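You operate a simulated robot arm through the tools that you are given. There is no shell and no other tool. Be economical: measure what you need, move in short steps, check, and stop when the job is done.

The job below is to be done with a simulated robot arm. You get a single attempt, and the scene is never put back.

Task
Clamp the papad stack in its box.
Fine: stand the stack in the middle of the box, seat the press board on it and turn both screws tight.

It is judged by the outcome, as a careful person would: the job done as asked, and still so three seconds after it is handed in. It fails if anything else is knocked over, pushed out of place, dropped, spilled or broken.

Robot
A 7-joint arm with a two-finger parallel gripper on a trunk, on a base that drives. Base frame: it is fixed to the floor where the robot stands at the start and does not move with it; the origin is under the middle of the robot, x ahead of it, y to its left, z up; the surface under the hand at the start is at about z = 900. Lengths are in mm, angles in degrees, forces in N, time in s.
With the tool pointing down near the work surface it reaches from about 300 to 720 mm from the robot's upright axis, wherever it stands. Its first joint turns from -166.0 to 166.0 degrees. Places, roughly: black screw [600, 100, 1000]; box mouth [600, 0, 900]; inside of the papad box [600, 0, 900]; orange screw [600, 0, 1000]. Payload 3.43 kg.
The tool frame sits at the grasp point between the pads (the TCP): z along the fingers, y along the line on which they close. The tips reach 34 mm beyond it. Largest opening 128 mm; finger width 24, thickness 12; the body of the gripper, 48 by 130 mm, starts 96 mm behind the TCP.
Orientation is that of the tool frame in the base frame, as a unit quaternion [w, x, y, z]. With the fingers straight down and closing along the base's y, the tool's x points along the base's -x, its y along +y and its z along -z.

Tools
- The arm moves only by the tool play_rows. Its argument "increments" is a list of rows, each a list of 7 numbers: the shift along the tool's x, y, z in mm, then the turn, a rotation vector about the tool's x, y, z in rad, then the finger opening in mm, from 0 to 128. In form: [[x, y, z, ax, ay, az, hand], ...]. A call has 1 to 8 rows; each row is the pose to reach, as a shift and turn from the pose commanded when the call began, along the tool's axes at that moment. A row lasts 0.2 s, in which the tool goes at most 50 mm and 8.6 degrees; a call with a longer step from one row to the next is refused whole, and so is a gripper value outside its range. Where a pose cannot be reached the arm comes as near as it can. A force on the tool above 80 N (or 10 N above the force at the start of the call, whichever is more), or a blocked arm, ends the call early, and 0.2 s more pass. The fingers move at their own pace (about 108 mm/s each) and stop on an object; they squeeze with about 40 N. The grip force told is the motor's: it shows also when the fingers shut on nothing. Time passes only in rows, and 0.2 s behind the last, so rows that repeat a pose let the fingers close. The reply holds the time, the measured pose of the TCP, the force on the tool along the base axes, the opening and the grip force, in the units named above and with some noise, with the torque about the TCP (base axes, N m) and any sound that the robot's microphone picked up, and new pictures: "show" is both (left out), scene, wrist or none.
- Cameras (640 x 400 px; columns grow to the right, rows downward): "scene" is now at [-2.6, 115.3, 1526.1]; the picture's right is [-0.28, -0.96, 0.00], its down [-0.49, 0.14, -0.86] and it looks along [0.83, -0.24, -0.51] (base axes); focal length 295 px, centre (320, 200). "wrist" rides on the gripper at [76, -11, -160] in the tool frame; the picture's right is [0.15, 0.99, 0.00], its down [-0.88, 0.13, -0.46] and it looks along [-0.45, 0.07, 0.89] (tool axes); focal length 234 px, centre (320, 200). There is no depth. A picture from a camera that has moved, and an enlarged one, comes with that camera's place and axes in the base frame and with its lens.
- lift_body(by): slides the trunk up (or, below 0, down) by that many mm; the arm and the scene camera ride with it, the base frame stays. It gives what a move gives, with no picture.
- roll_base(legs): drives the robot by 1 to 6 legs, each [ahead, left, turn to the left] in mm, mm and degrees, along the robot's own axes; the way and the turn of a leg run together, so that a leg with both is an arc; at most 1500 mm and 180 degrees a leg. The arm and the cameras ride along, it lands a little off, and it stops where it bumps. It gives what a move gives, and a new picture of the scene camera.
- turn_head(pan, tilt): turns the head with the scene camera to pan (to the left, within 86 degrees either way) and tilt (down, from -29 to 69), counted from straight ahead of the robot. It gives what a move gives, and a new picture of the scene camera.
- zoom(camera, box): a new picture of the part [left, top, right, bottom] of that camera's present view, enlarged. No time passes.
- close_job(): hands the job in; it is judged then, once.

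Go step by step. Nothing tells you exact positions but the pictures and the camera data: compare them with the known pose of the tool, close in by small moves and look again before you grip or let go. The budget is 120 turns and 260 pictures, counting those below and the enlarged ones. Unless the task says otherwise, let go and move clear before handing in, and close with one line.

The tools are called after "Emit:" as a command line: name --pt "numbers of a row" for each row, then --argument value for the rest, lists and objects as JSON in quotes. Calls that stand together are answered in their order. play_rows: Moves the arm, as the interface text tells. Its arguments: {"type":"object","properties":{"increments":{"type":"array"},"show":{"type":"string","enum":["both","scene","wrist","none"]}},"required":["increments"]} The other tools are called the same way: lift_body (by) slides the trunk up or down; roll_base (legs) drives the base; turn_head (pan, tilt) turns the head that bears the scene camera; zoom (camera, box) takes an enlarged picture of a part of a camera's view; close_job () hands the job in.

At the start:

```text
t: 0.0
tcp_pos: [413.0, 159.7, 1266.8]
orientation: [0.0, 0.001, 1.0, 0.0]
ft_force: [-0.7, -0.5, 0.2]
ft_torque: [-0.02, -0.04, -0.01]
width: 128.0
grip_force: 0.1
trunk travel left (down, up): [-225.0, 99.0]
robot x, y, heading: [-1.0, 5.2, 0.0]
head pan, tilt: [-16.1, 30.8]
```

scene: 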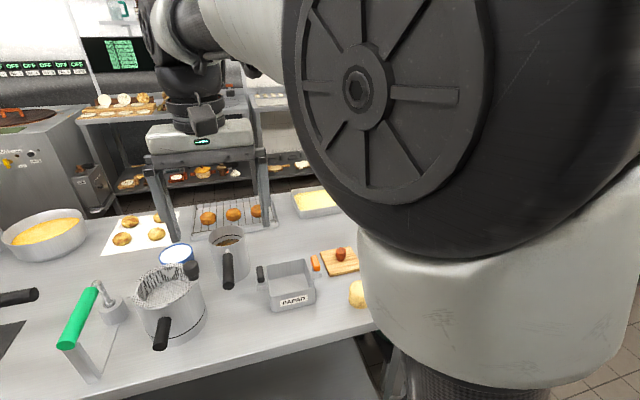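
wrist: 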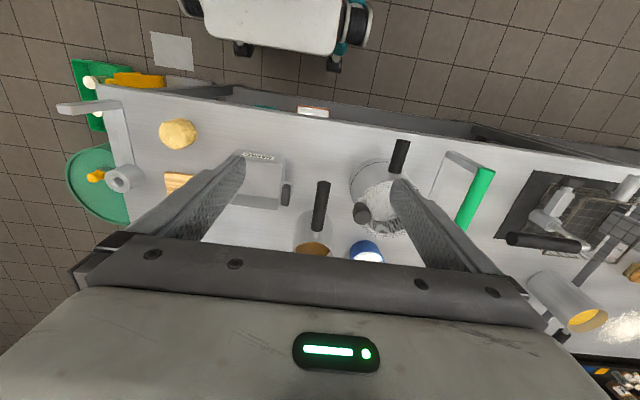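

I see a box labelled PAPAD with a black and an orange screw at its sides; a yellow stack and a small wooden board with a knob sit near it. I'll zoom in for detail.

Emit:
zoom --camera "scene" --box '[220, 220, 380, 320]'

Emit:
zoom --camera "wrist" --box '[60, 80, 380, 280]'

Emit:
turn_head --pan -30 --tilt 45

```text
4.00 times, centred on (300, 270) of scene
camera zoom: at [-2.6, 115.3, 1526.1], right [-0.28, -0.96, 0.0], down [-0.49, 0.14, -0.86], along [0.83, -0.24, -0.51], focal length 1180 px, centre (400, -80)
```

zoom: 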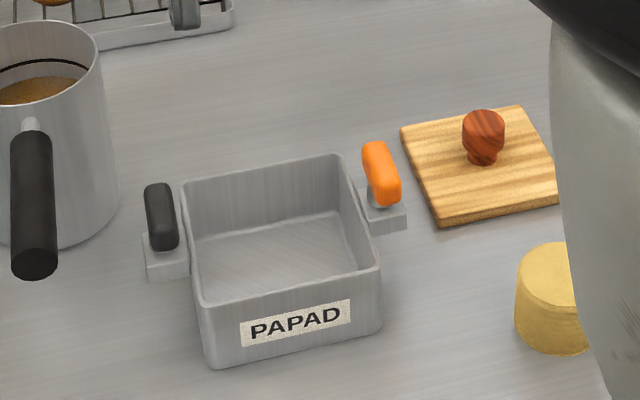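

```text
2.00 times, centred on (220, 180) of wrist
camera zoom: at [336.1, 149.2, 1426.2], right [-0.15, 0.99, 0.0], down [0.88, 0.13, 0.46], along [0.45, 0.07, -0.89], focal length 468 px, centre (520, 240)
```

zoom: 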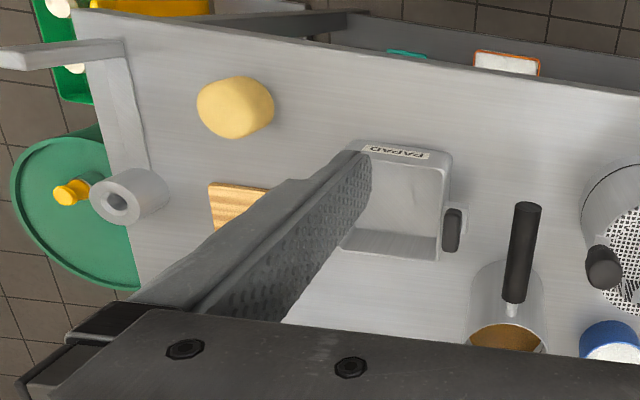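

```text
t: 0.8
tcp_pos: [411.0, 159.5, 1267.7]
orientation: [0.0, 0.0, 1.0, 0.0]
ft_force: [0.0, 0.0, -0.1]
ft_torque: [0.0, -0.01, 0.03]
width: 128.2
grip_force: 0.0
trunk travel left (down, up): [-225.0, 99.0]
robot x, y, heading: [-0.4, -1.0, -0.0]
head pan, tilt: [-30.0, 45.0]
camera scene: at [-18.7, 99.7, 1504.8], right [-0.5, -0.87, 0.0], down [-0.61, 0.35, -0.71], along [0.61, -0.35, -0.71], focal length 295 px, centre (320, 200)
```

scene: 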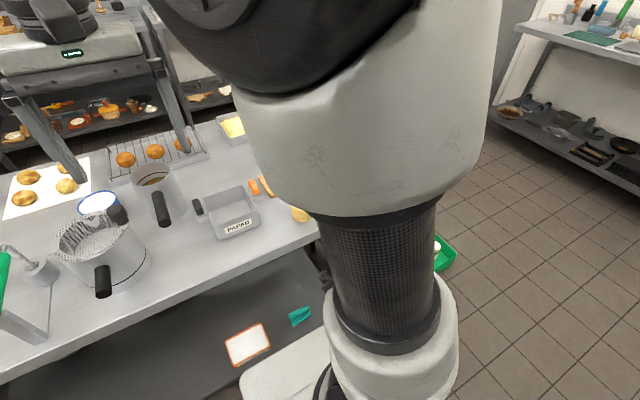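

The arm hides the right side of the table. I'll move the hand to the right so the wrist camera views the stack and board from above.

Emit:
play_rows --pt "0 -45 0 0 0 0 128" --pt "0 -90 0 0 0 0 128" --pt "0 -135 0 0 0 0 128" --pt "0 -180 0 0 0 0 128" --pt "0 -210 0 0 0 0 128" --pt "0 -210 0 0 0 0 128"

Emit:
turn_head --pan -10 --tilt 45

```text
t: 2.2
tcp_pos: [410.9, -52.8, 1267.9]
orientation: [0.0, 0.0, 1.0, 0.0]
ft_force: [0.3, -0.1, 0.7]
ft_torque: [0.04, 0.02, -0.04]
width: 128.2
grip_force: 0.1
trunk travel left (down, up): [-225.0, 99.0]
robot x, y, heading: [1.7, 1.6, 0.1]
head pan, tilt: [-30.0, 45.0]
camera scene: at [-18.8, 99.6, 1504.7], right [-0.5, -0.87, 0.0], down [-0.61, 0.35, -0.71], along [0.61, -0.35, -0.71], focal length 295 px, centre (320, 200)
camera wrist: at [335.3, -62.5, 1427.1], right [-0.15, 0.99, 0.0], down [0.88, 0.13, 0.46], along [0.45, 0.07, -0.89], focal length 234 px, centre (320, 200)
```

scene: 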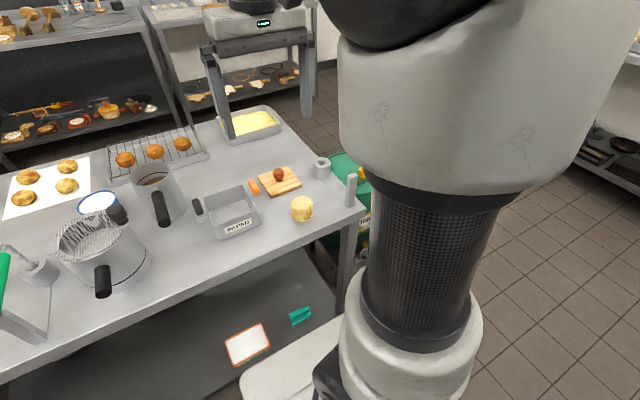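
wrist: 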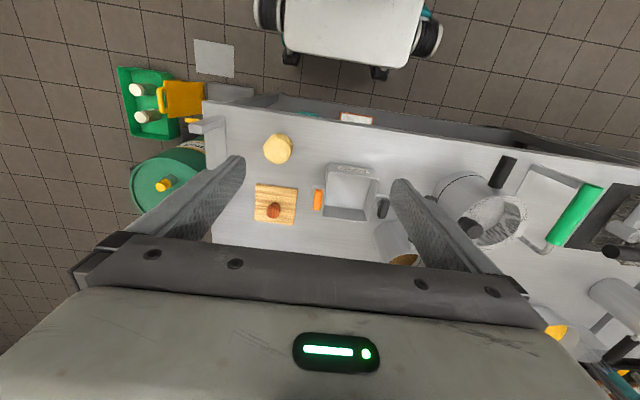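

```text
t: 3.0
tcp_pos: [412.3, -50.8, 1268.7]
orientation: [-0.001, 0.0, 1.0, 0.0]
ft_force: [0.2, 0.1, 0.5]
ft_torque: [-0.02, 0.01, 0.0]
width: 127.8
grip_force: 0.0
trunk travel left (down, up): [-225.0, 99.0]
robot x, y, heading: [-3.7, -0.8, 0.1]
head pan, tilt: [-10.0, 45.0]
camera scene: at [-9.1, 126.1, 1504.7], right [-0.17, -0.98, 0.0], down [-0.7, 0.12, -0.71], along [0.7, -0.12, -0.71], focal length 295 px, centre (320, 200)
```

scene: 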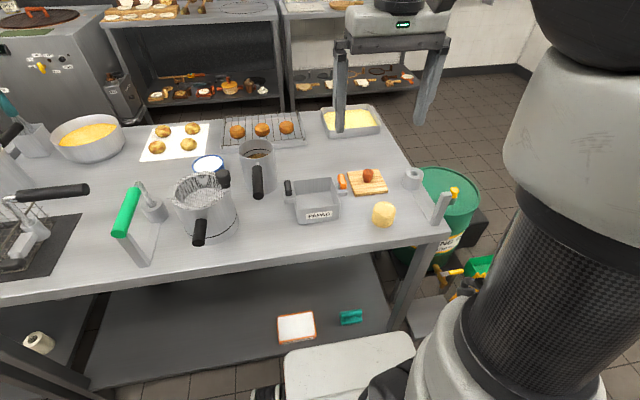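

Both views now show everything. I'll zoom both for measurement.

Emit:
zoom --camera "wrist" --box '[230, 120, 406, 230]'

Emit:
zoom --camera "scene" --box '[270, 150, 430, 250]'

```text
3.64 times, centred on (318, 175) of wrist
camera zoom: at [335.4, -62.1, 1427.1], right [-0.15, 0.99, 0.0], down [0.88, 0.13, 0.46], along [0.45, 0.07, -0.89], focal length 852 px, centre (327, 291)
```

zoom: 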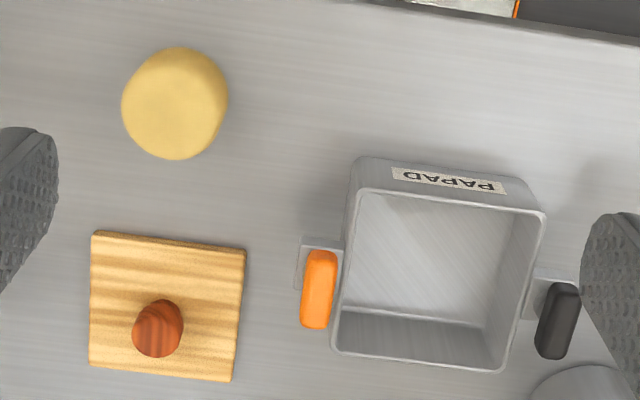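

```text
4.00 times, centred on (350, 200) of scene
camera zoom: at [-9.1, 126.1, 1504.7], right [-0.17, -0.98, 0.0], down [-0.7, 0.12, -0.71], along [0.7, -0.12, -0.71], focal length 1180 px, centre (200, 200)
```

zoom: 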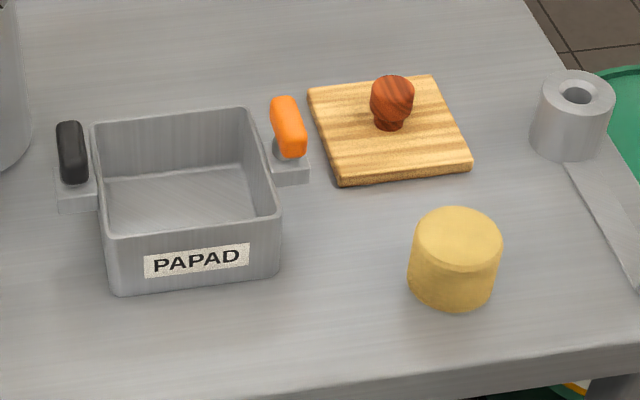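

Box outer ≈110 mm, rim near z 950, and roughly axis-aligned. The stack (≈60 mm wide, ≈45 high) is near (478,-130), the board is ≈90 mm square. I'll come over the stack at mid height for a better look.

Emit:
play_rows --pt "-15 -20 40 0 0 0 128" --pt "-30 -40 80 0 0 0 128" --pt "-45 -60 120 0 0 0 128" --pt "-60 -79 160 0 0 0 128" --pt "-60 -79 168 0 0 0 128" --pt "-60 -79 168 0 0 0 128"

Emit:
zoom --camera "wrist" --box '[200, 100, 520, 300]'

```text
t: 4.4
tcp_pos: [469.5, -129.3, 1099.7]
orientation: [0.0, 0.0, 1.0, 0.0]
ft_force: [0.0, -0.5, 0.3]
ft_torque: [-0.01, 0.03, 0.02]
width: 128.1
grip_force: 0.0
trunk travel left (down, up): [-225.0, 99.0]
robot x, y, heading: [0.3, 3.2, 0.3]
head pan, tilt: [-10.0, 45.0]
camera scene: at [-9.2, 126.2, 1504.7], right [-0.17, -0.98, 0.0], down [-0.7, 0.12, -0.71], along [0.7, -0.12, -0.71], focal length 295 px, centre (320, 200)
camera wrist: at [394.5, -140.0, 1258.2], right [-0.15, 0.99, 0.0], down [0.88, 0.13, 0.46], along [0.45, 0.07, -0.89], focal length 234 px, centre (320, 200)
```

scene: 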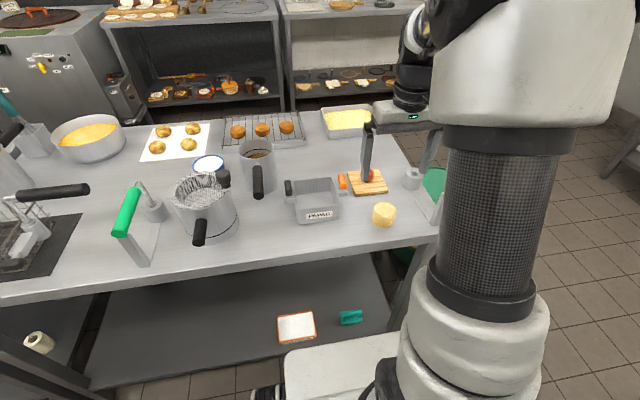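
wrist: 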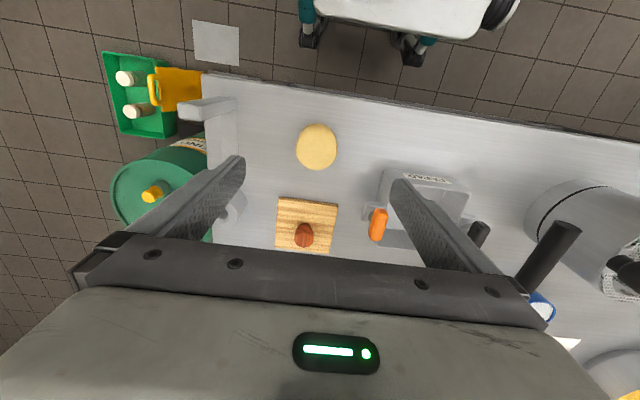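

```text
2.00 times, centred on (360, 200) of wrist
camera zoom: at [394.5, -140.0, 1258.2], right [-0.15, 0.99, 0.0], down [0.88, 0.13, 0.46], along [0.45, 0.07, -0.89], focal length 468 px, centre (240, 200)
```

zoom: 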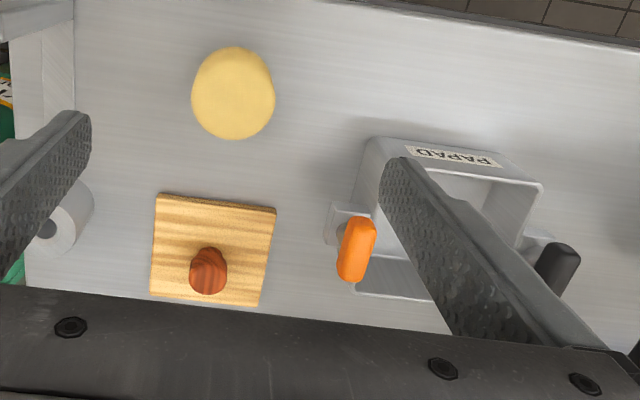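

Stack centre comes out at about (479,-132), diameter 60, top near 947. I'll descend around it with the fingers wide and check before closing.

Emit:
play_rows --pt "-9.5 -2.5 40 0 0 0 128" --pt "-9.5 -2.5 80 0 0 0 128" --pt "-9.5 -2.5 115 0 0 0 128" --pt "-9.5 -2.5 140 0 0 0 128" --pt "-9.5 -2.5 157 0 0 0 128" --pt "-9.5 -2.5 157 0 0 0 128"

Emit:
zoom --camera "scene" --box '[300, 150, 460, 250]'

```text
t: 5.8
tcp_pos: [483.1, -130.7, 944.0]
orientation: [0.0, 0.001, 1.0, 0.0]
ft_force: [-0.6, -0.5, -0.5]
ft_torque: [0.0, -0.02, 0.01]
width: 128.1
grip_force: 0.0
trunk travel left (down, up): [-225.0, 99.0]
robot x, y, heading: [-2.8, 0.1, -0.0]
head pan, tilt: [-10.0, 45.0]
camera scene: at [-9.1, 126.2, 1504.7], right [-0.17, -0.98, 0.0], down [-0.7, 0.12, -0.71], along [0.7, -0.12, -0.71], focal length 295 px, centre (320, 200)
camera wrist: at [406.2, -142.3, 1101.9], right [-0.15, 0.99, 0.0], down [0.88, 0.13, 0.46], along [0.45, 0.07, -0.89], focal length 234 px, centre (320, 200)
```

scene: 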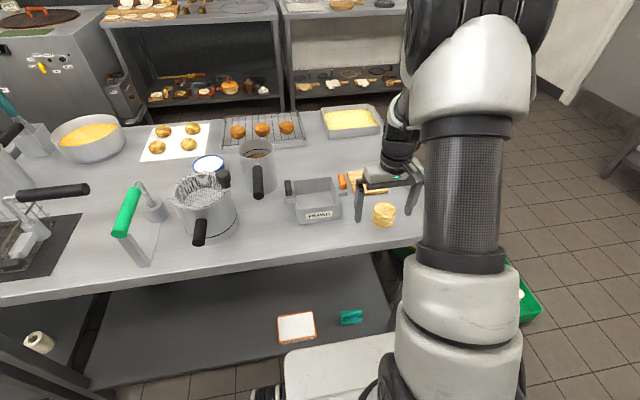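
wrist: 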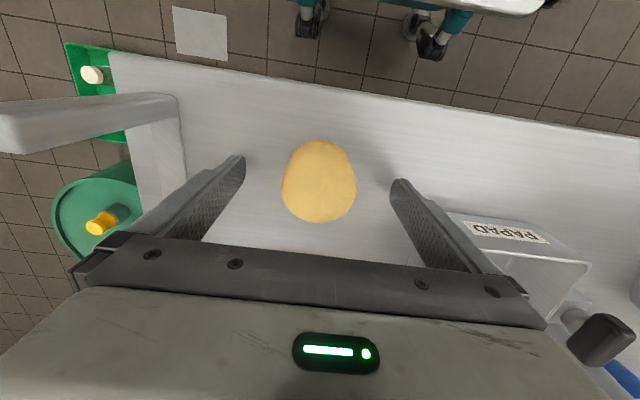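

```text
4.00 times, centred on (380, 200) of scene
camera zoom: at [-9.1, 126.2, 1504.7], right [-0.17, -0.98, 0.0], down [-0.7, 0.12, -0.71], along [0.7, -0.12, -0.71], focal length 1180 px, centre (80, 200)
```

zoom: 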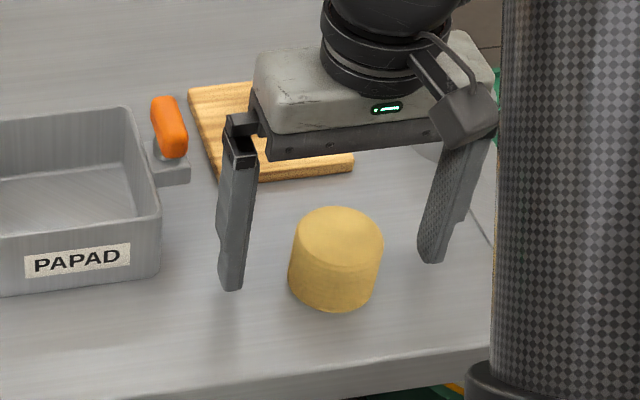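

The stack sits between the fingers. Closing on it.

Emit:
play_rows --pt "0 -1 0 0 0 0 80" --pt "0 -1 0 0 0 0 50" --pt "0 -1 0 0 0 0 45" --pt "0 -1 0 0 0 0 45" --pt "0 -1 0 0 0 0 45" --show "wrist"

```text
t: 7.0
tcp_pos: [482.5, -133.1, 944.0]
orientation: [0.0, -0.001, 1.0, 0.0]
ft_force: [0.6, 0.7, 0.1]
ft_torque: [0.04, -0.03, 0.0]
width: 56.5
grip_force: 40.3
trunk travel left (down, up): [-225.0, 99.0]
robot x, y, heading: [2.7, -0.4, -0.3]
head pan, tilt: [-10.0, 45.0]
camera wrist: at [406.0, -143.3, 1101.8], right [-0.15, 0.99, 0.0], down [0.88, 0.13, 0.46], along [0.45, 0.07, -0.89], focal length 234 px, centre (320, 200)
```

wrist: 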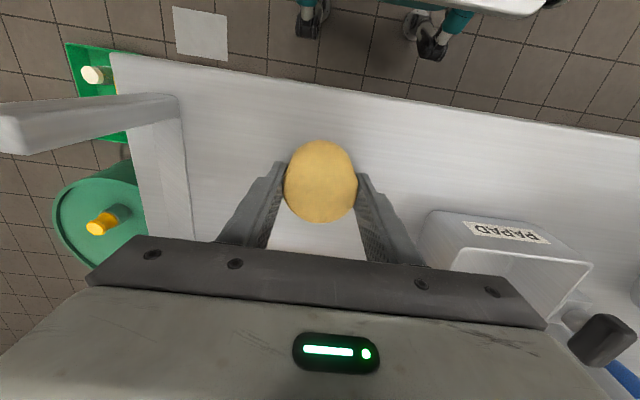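

Gripped at 56.5 mm. Lifting, then carrying above the box for a look.

Emit:
play_rows --pt "0 0 -40 0 0 0 45" --pt "0 0 -80 0 0 0 45" --pt "0 0 -120 0 0 0 45" --pt "-20 43 -130 0 0 0 45" --pt "-40 86 -130 0 0 0 45" --pt "-60 129 -130 0 0 0 45" --pt "-79 173 -130 0 0 0 45" --pt "-79 173 -130 0 0 0 45"

Emit:
zoom --camera "wrist" --box '[200, 100, 520, 300]'

Emit:
zoom --camera "scene" --box '[240, 130, 400, 230]'

```text
t: 8.8
tcp_pos: [561.2, 39.3, 1072.8]
orientation: [0.0, -0.001, 1.0, 0.0]
ft_force: [-1.0, 0.5, -0.4]
ft_torque: [-0.02, -0.03, 0.01]
width: 56.6
grip_force: 39.9
trunk travel left (down, up): [-225.0, 99.0]
robot x, y, heading: [0.9, -2.5, -0.1]
head pan, tilt: [-10.0, 45.0]
camera scene: at [-8.9, 126.4, 1504.7], right [-0.17, -0.98, 0.0], down [-0.7, 0.12, -0.71], along [0.7, -0.12, -0.71], focal length 295 px, centre (320, 200)
camera wrist: at [485.1, 28.8, 1231.4], right [-0.15, 0.99, 0.0], down [0.88, 0.13, 0.46], along [0.45, 0.07, -0.89], focal length 234 px, centre (320, 200)
```

scene: 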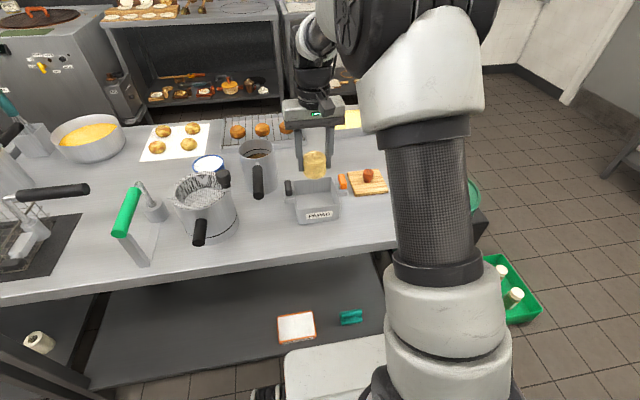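
wrist: 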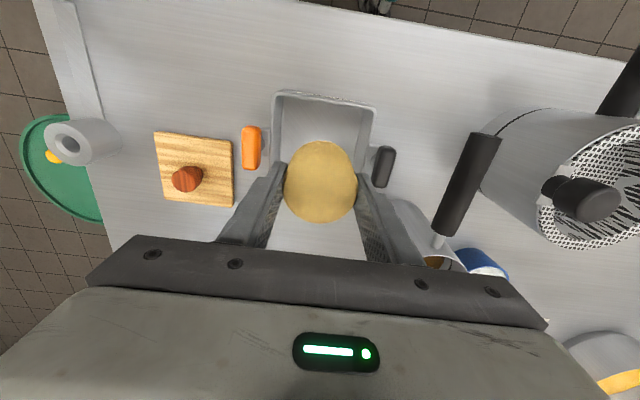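

```text
2.00 times, centred on (360, 200) of wrist
camera zoom: at [485.1, 28.8, 1231.4], right [-0.15, 0.99, 0.0], down [0.88, 0.13, 0.46], along [0.45, 0.07, -0.89], focal length 468 px, centre (240, 200)
```

zoom: 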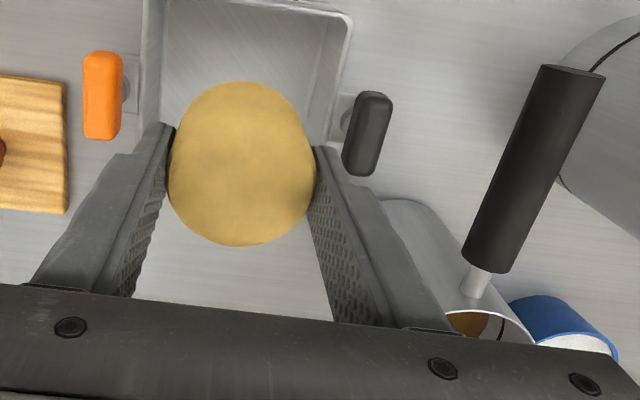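

```text
4.00 times, centred on (320, 180) of scene
camera zoom: at [-8.9, 126.4, 1504.7], right [-0.17, -0.98, 0.0], down [-0.7, 0.12, -0.71], along [0.7, -0.12, -0.71], focal length 1180 px, centre (320, 280)
```

zoom: 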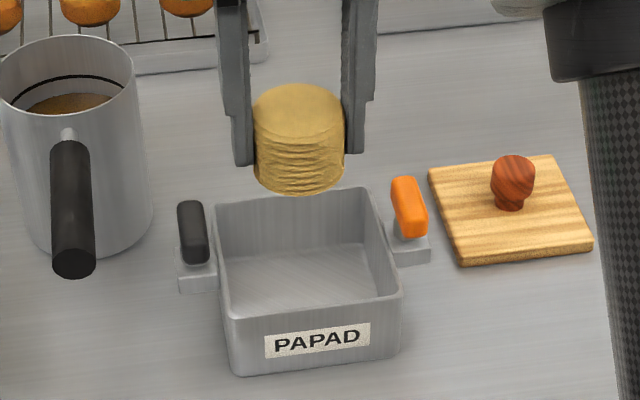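

Stack is held and centred over the box (box centre ≈ (561,39)). I'll lower it into the box to just above the floor.

Emit:
play_rows --pt "-0.5 0 35 0 0 0 45" --pt "-0.5 0 65 0 0 0 45" --pt "-0.5 0 90 0 0 0 45" --pt "-0.5 0 108 0 0 0 45" --pt "-0.5 0 118 0 0 0 45" --pt "-0.5 0 118 0 0 0 45"

Emit:
zoom --camera "scene" --box '[250, 130, 378, 210]'

Emit:
zoom --camera "wrist" --box '[200, 50, 520, 250]'

```text
t: 10.2
tcp_pos: [561.9, 38.8, 953.5]
orientation: [0.0, -0.001, 1.0, 0.0]
ft_force: [0.0, -0.2, -1.0]
ft_torque: [-0.01, 0.01, 0.01]
width: 56.6
grip_force: 40.0
trunk travel left (down, up): [-225.0, 99.0]
robot x, y, heading: [-0.2, -1.2, 0.3]
head pan, tilt: [-10.0, 45.0]
camera scene: at [-9.0, 126.2, 1504.7], right [-0.17, -0.98, 0.0], down [-0.7, 0.12, -0.71], along [0.7, -0.12, -0.71], focal length 295 px, centre (320, 200)
camera wrist: at [485.7, 28.8, 1112.9], right [-0.15, 0.99, 0.0], down [0.88, 0.13, 0.46], along [0.45, 0.07, -0.89], focal length 234 px, centre (320, 200)
```

scene: 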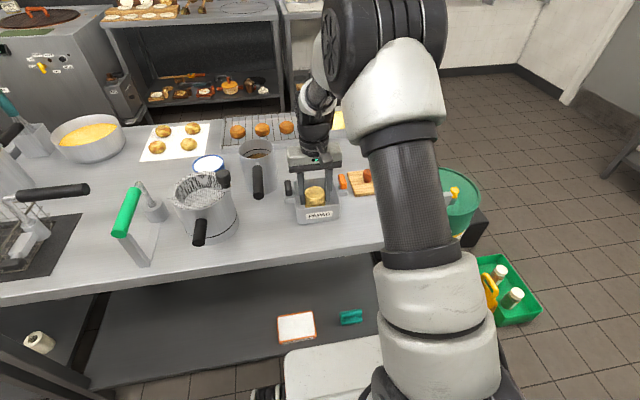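
wrist: 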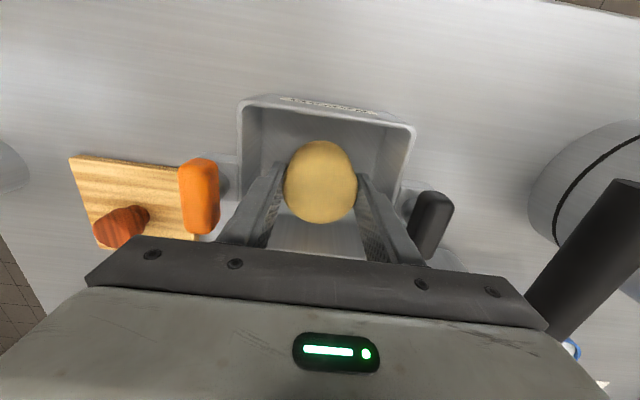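

```text
5.00 times, centred on (314, 170) of scene
camera zoom: at [-9.0, 126.2, 1504.7], right [-0.17, -0.98, 0.0], down [-0.7, 0.12, -0.71], along [0.7, -0.12, -0.71], focal length 1474 px, centre (350, 350)
```

zoom: 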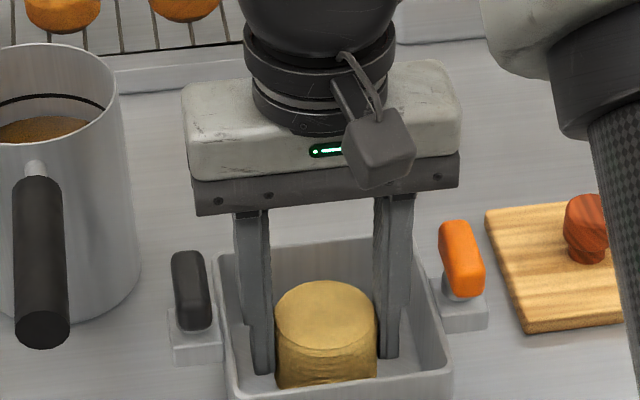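

```text
2.00 times, centred on (360, 150) of wrist
camera zoom: at [485.7, 28.8, 1112.9], right [-0.15, 0.99, 0.0], down [0.88, 0.13, 0.46], along [0.45, 0.07, -0.89], focal length 468 px, centre (240, 300)
```

zoom: 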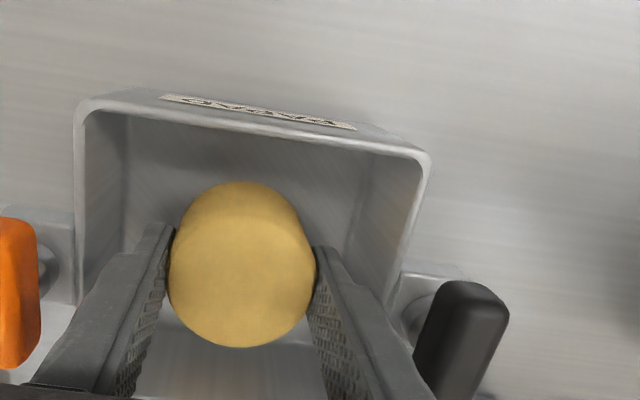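

Stack is centred in the box. Lowering gently until contact.

Emit:
play_rows --pt "0 0 2 0 0 0 45" --pt "0 0 4 0 0 0 45" --pt "0 0 5 0 0 0 45" --pt "0 0 5 0 0 0 45" --show "none"

```text
t: 11.2
tcp_pos: [561.3, 40.0, 949.2]
orientation: [-0.001, 0.0, 1.0, 0.0]
ft_force: [0.5, 0.8, -0.7]
ft_torque: [-0.01, -0.01, -0.02]
width: 56.3
grip_force: 40.4
trunk travel left (down, up): [-225.0, 99.0]
robot x, y, heading: [-1.2, 1.1, 0.1]
head pan, tilt: [-10.0, 45.0]
```

Emit:
play_rows --pt "0 0 1 0 0 0 45" --pt "0 0 2 0 0 0 45" --pt "0 0 2 0 0 0 45" --show "none"

Emit:
play_rows --pt "0 0 1 0 0 0 45" --pt "0 0 1 0 0 0 45" --show "none"

```text
t: 12.0
tcp_pos: [562.1, 40.7, 948.2]
orientation: [0.0, 0.0, 1.0, 0.001]
ft_force: [-0.9, -0.4, 2.0]
ft_torque: [-0.08, 0.03, 0.03]
width: 56.6
grip_force: 39.9
trunk travel left (down, up): [-225.0, 99.0]
robot x, y, heading: [1.0, 0.0, 0.2]
head pan, tilt: [-10.0, 45.0]
```

```text
t: 12.6
tcp_pos: [561.1, 40.9, 945.3]
orientation: [0.001, 0.0, 1.0, 0.0]
ft_force: [-1.5, 0.4, 10.3]
ft_torque: [0.04, 0.22, 0.06]
width: 56.5
grip_force: 40.3
trunk travel left (down, up): [-225.0, 99.0]
robot x, y, heading: [-0.9, -1.0, 0.1]
head pan, tilt: [-10.0, 45.0]
```

Contact with the floor is felt (10 N). Opening just a little, then withdrawing straight up.

Emit:
play_rows --pt "0 0 -1 0 0 0 60" --pt "0 0 -1 0 0 0 68" --pt "0 0 -1 0 0 0 68" --pt "0 0 -20 0 0 0 68" --pt "0 0 -50 0 0 0 68" --pt "0 0 -95 0 0 0 80" --pt "0 0 -140 0 0 0 80" --pt "0 0 -140 0 0 0 80"

Emit:
zoom --camera "wrist" --box '[120, 70, 440, 270]'

Emit:
zoom --camera "scene" --box '[270, 150, 398, 230]'

```text
t: 14.4
tcp_pos: [560.6, 38.5, 1085.7]
orientation: [0.0, 0.001, 1.0, 0.0]
ft_force: [-0.3, 0.4, -0.4]
ft_torque: [0.04, -0.02, 0.0]
width: 79.6
grip_force: 0.0
trunk travel left (down, up): [-225.0, 99.0]
robot x, y, heading: [0.7, 5.5, -0.1]
head pan, tilt: [-10.0, 45.0]
camera scene: at [-9.3, 126.2, 1504.7], right [-0.17, -0.98, 0.0], down [-0.7, 0.12, -0.71], along [0.7, -0.12, -0.71], focal length 295 px, centre (320, 200)
camera wrist: at [485.0, 28.3, 1245.4], right [-0.15, 0.99, 0.0], down [0.88, 0.13, 0.46], along [0.45, 0.07, -0.89], focal length 234 px, centre (320, 200)
```

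scene: 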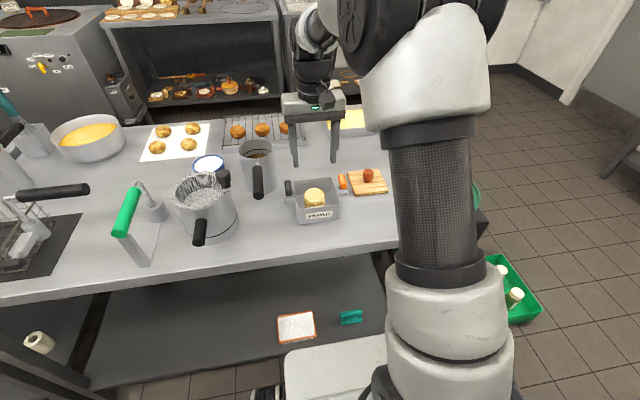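
wrist: 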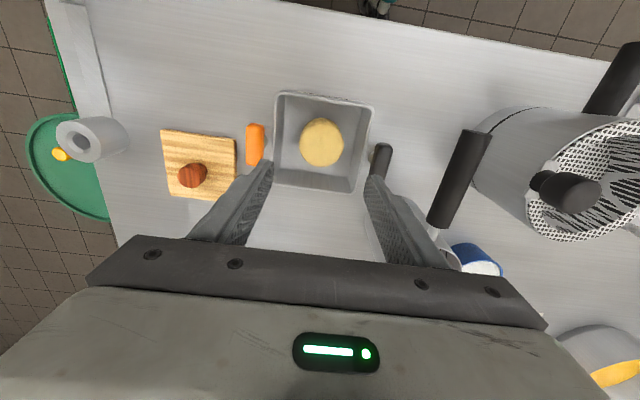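

```text
2.00 times, centred on (280, 170) of wrist
camera zoom: at [485.0, 28.3, 1245.4], right [-0.15, 0.99, 0.0], down [0.88, 0.13, 0.46], along [0.45, 0.07, -0.89], focal length 468 px, centre (400, 260)
```

zoom: 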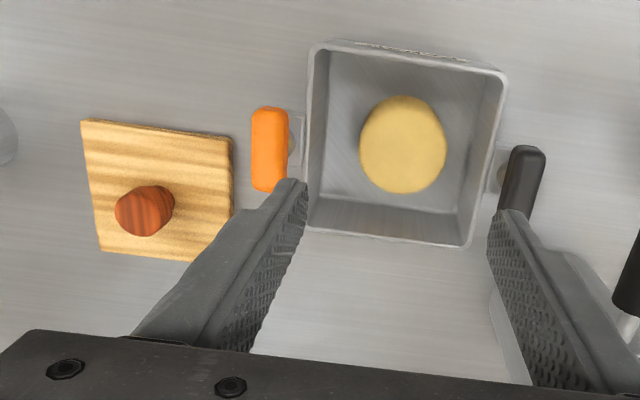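

```text
5.00 times, centred on (334, 190) of scene
camera zoom: at [-9.3, 126.2, 1504.7], right [-0.17, -0.98, 0.0], down [-0.7, 0.12, -0.71], along [0.7, -0.12, -0.71], focal length 1474 px, centre (250, 250)
```

zoom: 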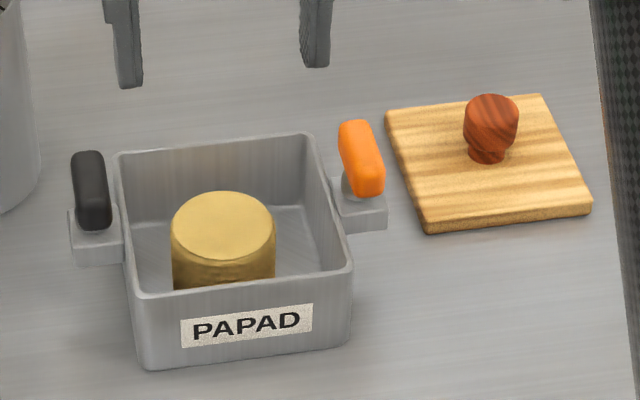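

The stack stands upright in the box, within about 2 mm of centre. Next is the board: its knob is at about (625,-131), top near z 950. Moving above it.

Emit:
play_rows --pt "-16 -42 0 0 0 0 80" --pt "-32 -84 0 0 0 0 80" --pt "-48 -126 0 0 0 0 80" --pt "-65 -169 0 0 0 0 80" --pt "-65 -169 20 0 0 0 80" --pt "-65 -169 20 0 0 0 80" --show "none"

Emit:
zoom --camera "wrist" --box '[200, 70, 440, 220]'

Emit:
zoom --camera "scene" --box '[310, 130, 438, 210]'

```text
t: 15.8
tcp_pos: [624.7, -131.2, 1064.5]
orientation: [0.0, 0.001, 1.0, 0.0]
ft_force: [0.4, -0.3, 0.5]
ft_torque: [0.03, 0.0, -0.02]
width: 79.7
grip_force: 0.1
trunk travel left (down, up): [-225.0, 99.0]
robot x, y, heading: [-1.4, -0.3, 0.1]
head pan, tilt: [-10.0, 45.0]
```

```text
2.67 times, centred on (320, 145) of wrist
camera zoom: at [548.6, -140.9, 1224.2], right [-0.15, 0.99, 0.0], down [0.88, 0.13, 0.46], along [0.45, 0.07, -0.89], focal length 624 px, centre (320, 347)
```

zoom: 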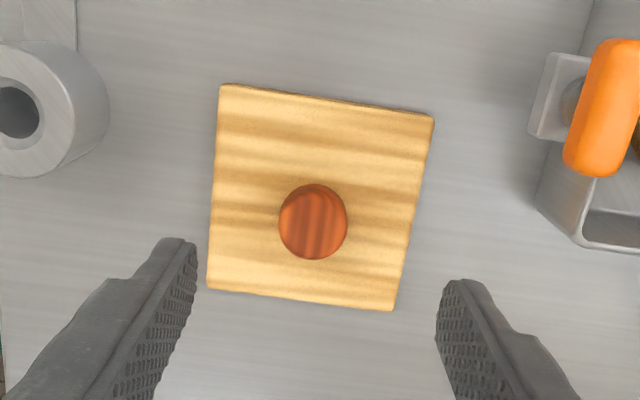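

```text
5.00 times, centred on (374, 170) of scene
camera zoom: at [-9.1, 126.2, 1504.7], right [-0.17, -0.98, 0.0], down [-0.7, 0.12, -0.71], along [0.7, -0.12, -0.71], focal length 1474 px, centre (50, 350)
```

zoom: 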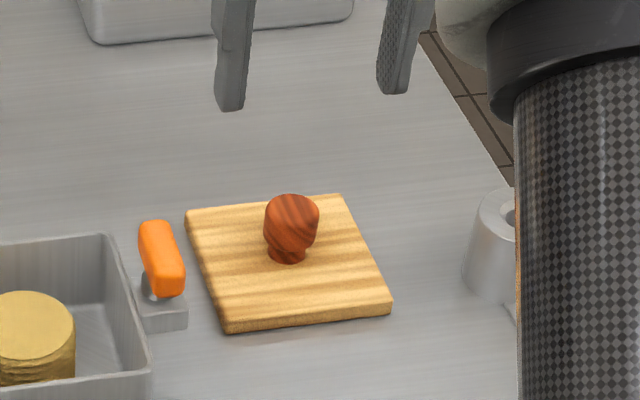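

Board measures about 101 mm square, centred at (628,-131), nearly aligned with the axes; the knob is under the hand. Descending around the knob.

Emit:
play_rows --pt "-2 0 40 0 0 0 80" --pt "-2 0 75 0 0 0 80" --pt "-2 0 98 0 0 0 80" --pt "-2 0 112 0 0 0 80" --pt "-2 0 112 0 0 0 80" --show "none"

Emit:
zoom --camera "scene" --box '[310, 130, 438, 210]'

Emit:
zoom --camera "wrist" --box '[200, 70, 440, 220]'

```text
t: 17.0
tcp_pos: [627.9, -128.1, 953.0]
orientation: [0.0, 0.0, 1.0, 0.0]
ft_force: [-0.7, -0.6, 0.1]
ft_torque: [0.01, 0.03, -0.01]
width: 79.9
grip_force: 0.0
trunk travel left (down, up): [-225.0, 99.0]
robot x, y, heading: [-0.8, 0.0, -0.1]
head pan, tilt: [-10.0, 45.0]
```

```text
5.00 times, centred on (374, 170) of scene
camera zoom: at [-9.1, 126.2, 1504.7], right [-0.17, -0.98, 0.0], down [-0.7, 0.12, -0.71], along [0.7, -0.12, -0.71], focal length 1474 px, centre (50, 350)
```

zoom: 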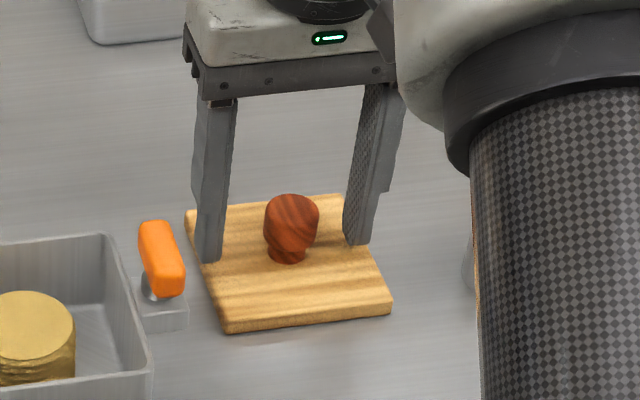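

```text
2.67 times, centred on (320, 145) of wrist
camera zoom: at [551.6, -138.4, 1113.1], right [-0.15, 0.99, 0.0], down [0.88, 0.13, 0.46], along [0.45, 0.07, -0.89], focal length 624 px, centre (320, 347)
```

zoom: 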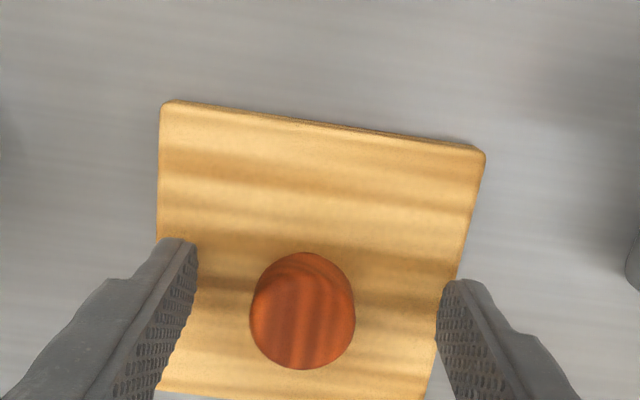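

The knob is about 2–3 mm to the −y side of the mid-plane. I'll shift and close.

Emit:
play_rows --pt "0 -2.5 0 0 0 0 80" --pt "0 -2.5 0 0 0 0 45" --pt "0 -2.5 0 0 0 0 20" --pt "0 -2.5 0 0 0 0 20" --pt "0 -2.5 0 0 0 0 20" --show "none"

Emit:
play_rows --pt "0 0 -15 0 0 0 20" --pt "0 0 -40 0 0 0 20" --pt "0 0 -40 0 0 0 20" --show "wrist"

Emit:
zoom --camera "scene" --box '[310, 130, 438, 210]'

```text
t: 18.2
tcp_pos: [628.1, -132.2, 954.9]
orientation: [0.0, 0.0, 1.0, 0.0]
ft_force: [-0.6, -1.0, 0.9]
ft_torque: [-0.05, 0.02, 0.0]
width: 30.9
grip_force: 39.9
trunk travel left (down, up): [-225.0, 99.0]
robot x, y, heading: [-3.7, 0.7, -0.2]
head pan, tilt: [-10.0, 45.0]
```

```text
t: 19.0
tcp_pos: [628.0, -129.1, 994.3]
orientation: [0.0, 0.001, 1.0, -0.001]
ft_force: [-0.7, -0.5, -1.6]
ft_torque: [-0.01, -0.06, 0.01]
width: 31.4
grip_force: 39.5
trunk travel left (down, up): [-225.0, 99.0]
robot x, y, heading: [2.4, -2.6, -0.1]
head pan, tilt: [-10.0, 45.0]
camera wrist: at [552.4, -140.8, 1152.1], right [-0.15, 0.99, 0.0], down [0.88, 0.13, 0.46], along [0.45, 0.07, -0.89], focal length 234 px, centre (320, 200)
```

wrist: 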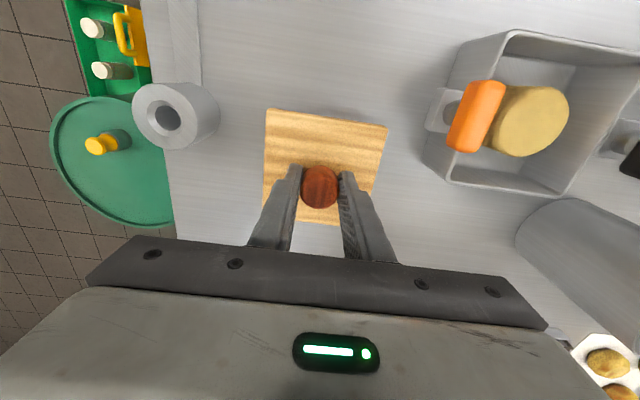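

```text
5.00 times, centred on (374, 170) of scene
camera zoom: at [-9.1, 126.2, 1504.7], right [-0.17, -0.98, 0.0], down [-0.7, 0.12, -0.71], along [0.7, -0.12, -0.71], focal length 1474 px, centre (50, 350)
```

zoom: 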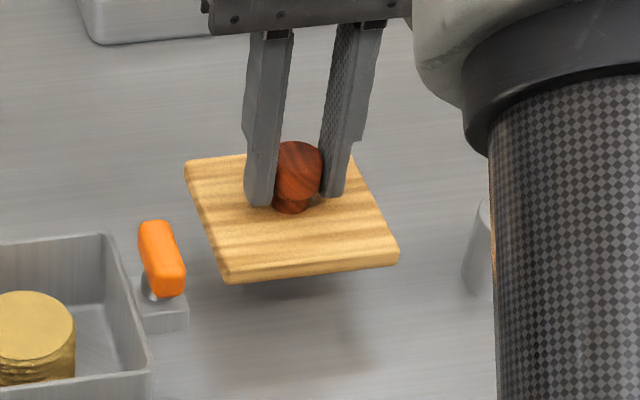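

Board is lifted level. Raising and carrying it over the box.

Emit:
play_rows --pt "0 0 -45 0 0 0 20" --pt "0 0 -85 0 0 0 20" --pt "17 42 -85 0 0 0 20" --pt "34 84 -85 0 0 0 20" --pt "51 126 -85 0 0 0 20" --pt "68 169 -85 0 0 0 20" --pt "68 169 -85 0 0 0 20" --pt "68 169 -85 0 0 0 20" --show "none"

Emit:
zoom --camera "scene" --box '[250, 130, 378, 210]'

Emit:
zoom --camera "wrist" --box '[200, 70, 440, 220]'

```text
t: 20.8
tcp_pos: [559.0, 39.0, 1080.7]
orientation: [0.001, 0.0, 1.0, 0.0]
ft_force: [-0.3, -0.1, -1.2]
ft_torque: [-0.01, 0.02, -0.02]
width: 31.0
grip_force: 40.2
trunk travel left (down, up): [-225.0, 99.0]
robot x, y, heading: [1.7, -1.9, 0.2]
head pan, tilt: [-10.0, 45.0]
```

```text
5.00 times, centred on (314, 170) of scene
camera zoom: at [-9.0, 126.1, 1504.7], right [-0.17, -0.98, 0.0], down [-0.7, 0.12, -0.71], along [0.7, -0.12, -0.71], focal length 1474 px, centre (350, 350)
```

zoom: 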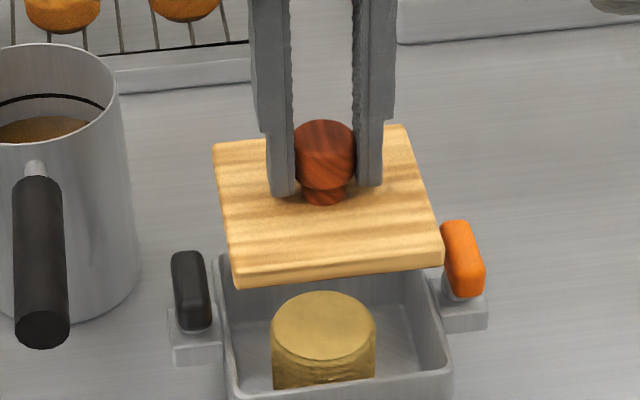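

```text
2.67 times, centred on (320, 145) of wrist
camera zoom: at [483.0, 27.8, 1238.4], right [-0.15, 0.99, 0.0], down [0.88, 0.13, 0.46], along [0.45, 0.07, -0.89], focal length 624 px, centre (320, 347)
```

zoom: 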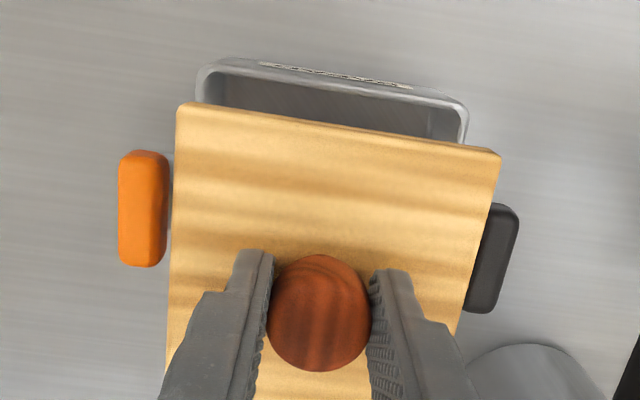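

Board is aligned over the box in both views. Lowering to just above the rim (board bottom ~5 mm above).

Emit:
play_rows --pt "0 0 25 0 0 0 20" --pt "0 0 48 0 0 0 20" --pt "0 0 64 0 0 0 20" --pt "0 0 64 0 0 0 20" --pt "0 0 64 0 0 0 20" --show "none"

Emit:
zoom --camera "scene" --box '[270, 150, 366, 210]'

Emit:
zoom --camera "wrist" --box '[200, 70, 440, 220]'

```text
t: 22.0
tcp_pos: [560.5, 37.7, 1015.7]
orientation: [-0.001, 0.0, 1.0, 0.0]
ft_force: [0.6, -0.4, -1.6]
ft_torque: [-0.04, 0.0, 0.02]
width: 31.0
grip_force: 39.7
trunk travel left (down, up): [-225.0, 99.0]
robot x, y, heading: [-4.9, -1.1, 0.0]
head pan, tilt: [-10.0, 45.0]
```

```text
6.67 times, centred on (318, 180) of scene
camera zoom: at [-9.0, 126.2, 1504.7], right [-0.17, -0.98, 0.0], down [-0.7, 0.12, -0.71], along [0.7, -0.12, -0.71], focal length 1966 px, centre (333, 333)
```

zoom: 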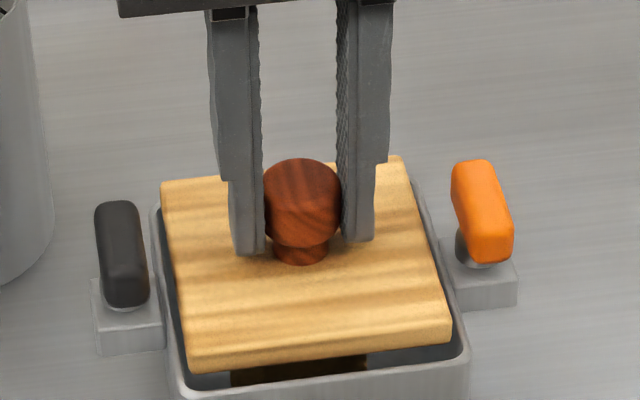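

```text
2.67 times, centred on (320, 145) of wrist
camera zoom: at [484.3, 27.5, 1174.0], right [-0.15, 0.99, 0.0], down [0.88, 0.13, 0.46], along [0.45, 0.07, -0.89], focal length 624 px, centre (320, 347)
```

zoom: 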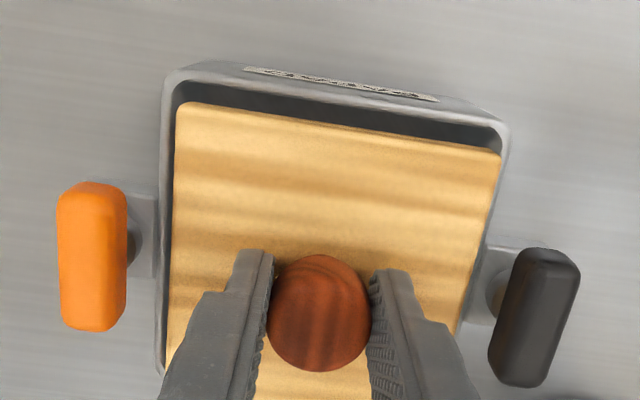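

The board outline sits inside the rim in both views. Lowering slowly onto the stack, watching force.

Emit:
play_rows --pt "0.5 0 3 0 0 0 20" --pt "0.5 0 6 0 0 0 20" --pt "0.5 0 9 0 0 0 20" --pt "0.5 0 9 0 0 0 20" --show "none"

Emit:
zoom --camera "scene" --box '[270, 150, 366, 210]'

```text
t: 23.0
tcp_pos: [558.6, 37.4, 1008.1]
orientation: [0.0, 0.0, 1.0, 0.0]
ft_force: [-9.2, 0.7, 21.0]
ft_torque: [-0.02, -0.79, 0.01]
width: 31.0
grip_force: 39.5
trunk travel left (down, up): [-225.0, 99.0]
robot x, y, heading: [0.7, 0.3, -0.2]
head pan, tilt: [-10.0, 45.0]
```

```text
6.67 times, centred on (318, 180) of scene
camera zoom: at [-11.8, 126.1, 1504.8], right [-0.17, -0.98, 0.0], down [-0.69, 0.12, -0.71], along [0.7, -0.12, -0.71], focal length 1966 px, centre (333, 333)
```

zoom: 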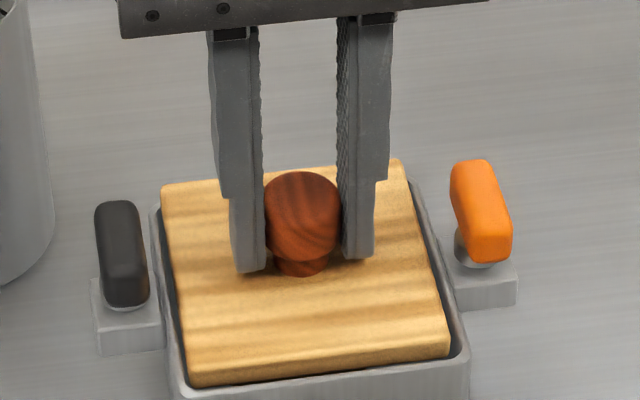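

The rear edge is touching the rear rim (force −x, torque about −y). I'll back up, look, and shift toward the robot.

Emit:
play_rows --pt "0 0 -4 0 0 0 20" --pt "1.5 0 -6 0 0 0 20" --pt "3 0 -6 0 0 0 20" --pt "3 0 -6 0 0 0 20" --show "none"

Emit:
zoom --camera "wrist" --box '[240, 80, 400, 180]'

Emit:
zoom --camera "scene" --box '[280, 165, 360, 215]'

```text
t: 24.0
tcp_pos: [557.2, 38.2, 1012.2]
orientation: [0.001, 0.0, 1.0, -0.001]
ft_force: [0.0, -1.3, -1.3]
ft_torque: [-0.01, 0.04, -0.02]
width: 31.1
grip_force: 40.4
trunk travel left (down, up): [-225.0, 99.0]
robot x, y, heading: [-0.7, -3.8, 0.1]
head pan, tilt: [-10.0, 45.0]
```

```text
4.00 times, centred on (320, 130) of wrist
camera zoom: at [480.6, 27.7, 1170.7], right [-0.15, 0.99, 0.0], down [0.88, 0.13, 0.46], along [0.45, 0.07, -0.89], focal length 937 px, centre (320, 480)
```

zoom: 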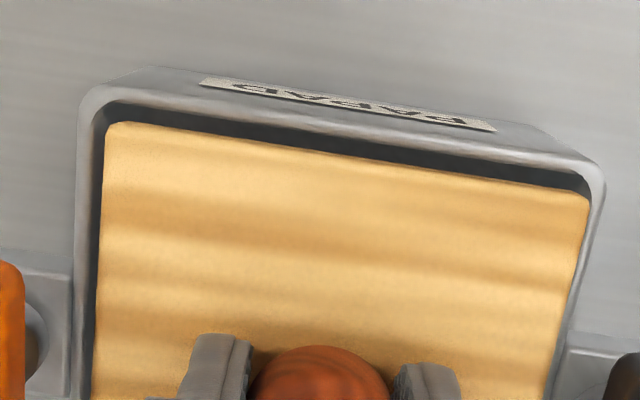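

```text
8.00 times, centred on (320, 190) of scene
camera zoom: at [-9.0, 126.2, 1504.7], right [-0.17, -0.98, 0.0], down [-0.7, 0.12, -0.71], along [0.7, -0.12, -0.71], focal length 2359 px, centre (320, 280)
```

zoom: 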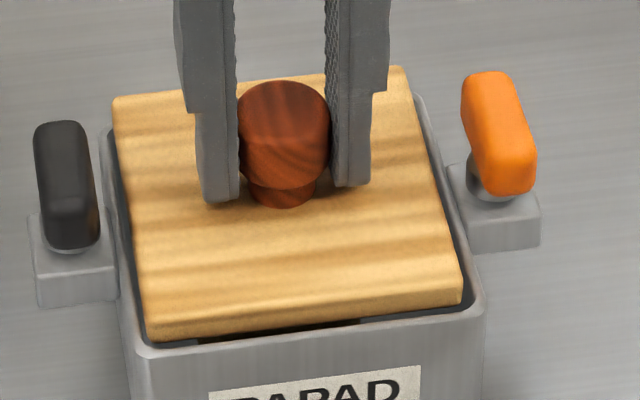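

Front gap ≈1.7 mm, side gaps ≈2.7 mm each; the board should now be about centred. Trying again gently.

Emit:
play_rows --pt "0 0 3 0 0 0 20" --pt "0 0 6 0 0 0 20" --pt "0 0 8 0 0 0 20" --pt "0 0 8 0 0 0 20" --show "none"

Emit:
zoom --camera "wrist" --box '[240, 80, 400, 180]'

Emit:
zoom --camera "scene" --box '[280, 165, 360, 215]'

```text
t: 25.0
tcp_pos: [557.1, 38.0, 1004.9]
orientation: [0.0, 0.0, 1.0, 0.0]
ft_force: [0.3, 0.5, -1.7]
ft_torque: [0.0, 0.01, 0.01]
width: 31.1
grip_force: 40.3
trunk travel left (down, up): [-225.0, 99.0]
robot x, y, heading: [5.2, 2.3, 0.1]
head pan, tilt: [-10.0, 45.0]
```

```text
4.00 times, centred on (320, 130) of wrist
camera zoom: at [480.1, 27.2, 1163.1], right [-0.15, 0.99, 0.0], down [0.88, 0.13, 0.46], along [0.45, 0.07, -0.89], focal length 937 px, centre (320, 480)
```

zoom: 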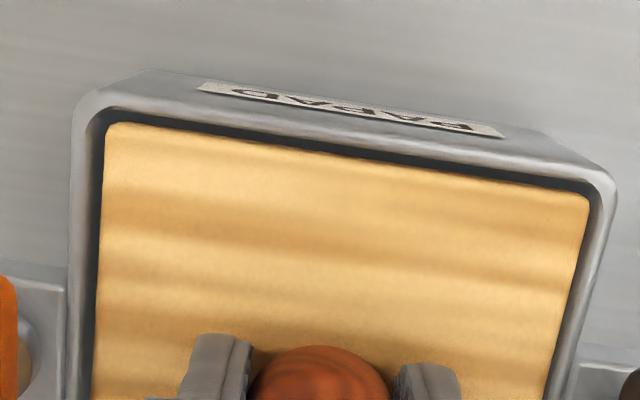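

```text
8.00 times, centred on (320, 190) of scene
camera zoom: at [-9.0, 126.2, 1504.7], right [-0.17, -0.98, 0.0], down [-0.7, 0.12, -0.71], along [0.7, -0.12, -0.71], focal length 2359 px, centre (320, 280)
```

zoom: 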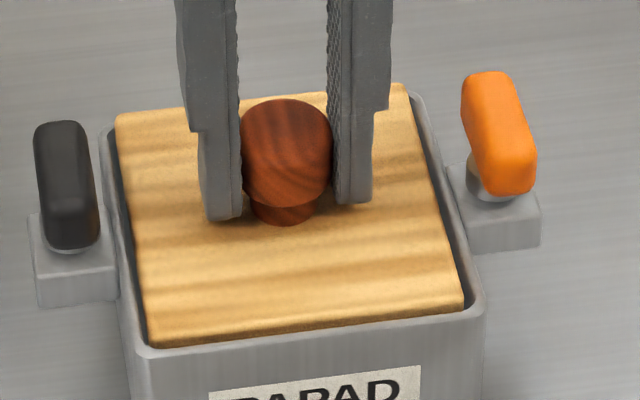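

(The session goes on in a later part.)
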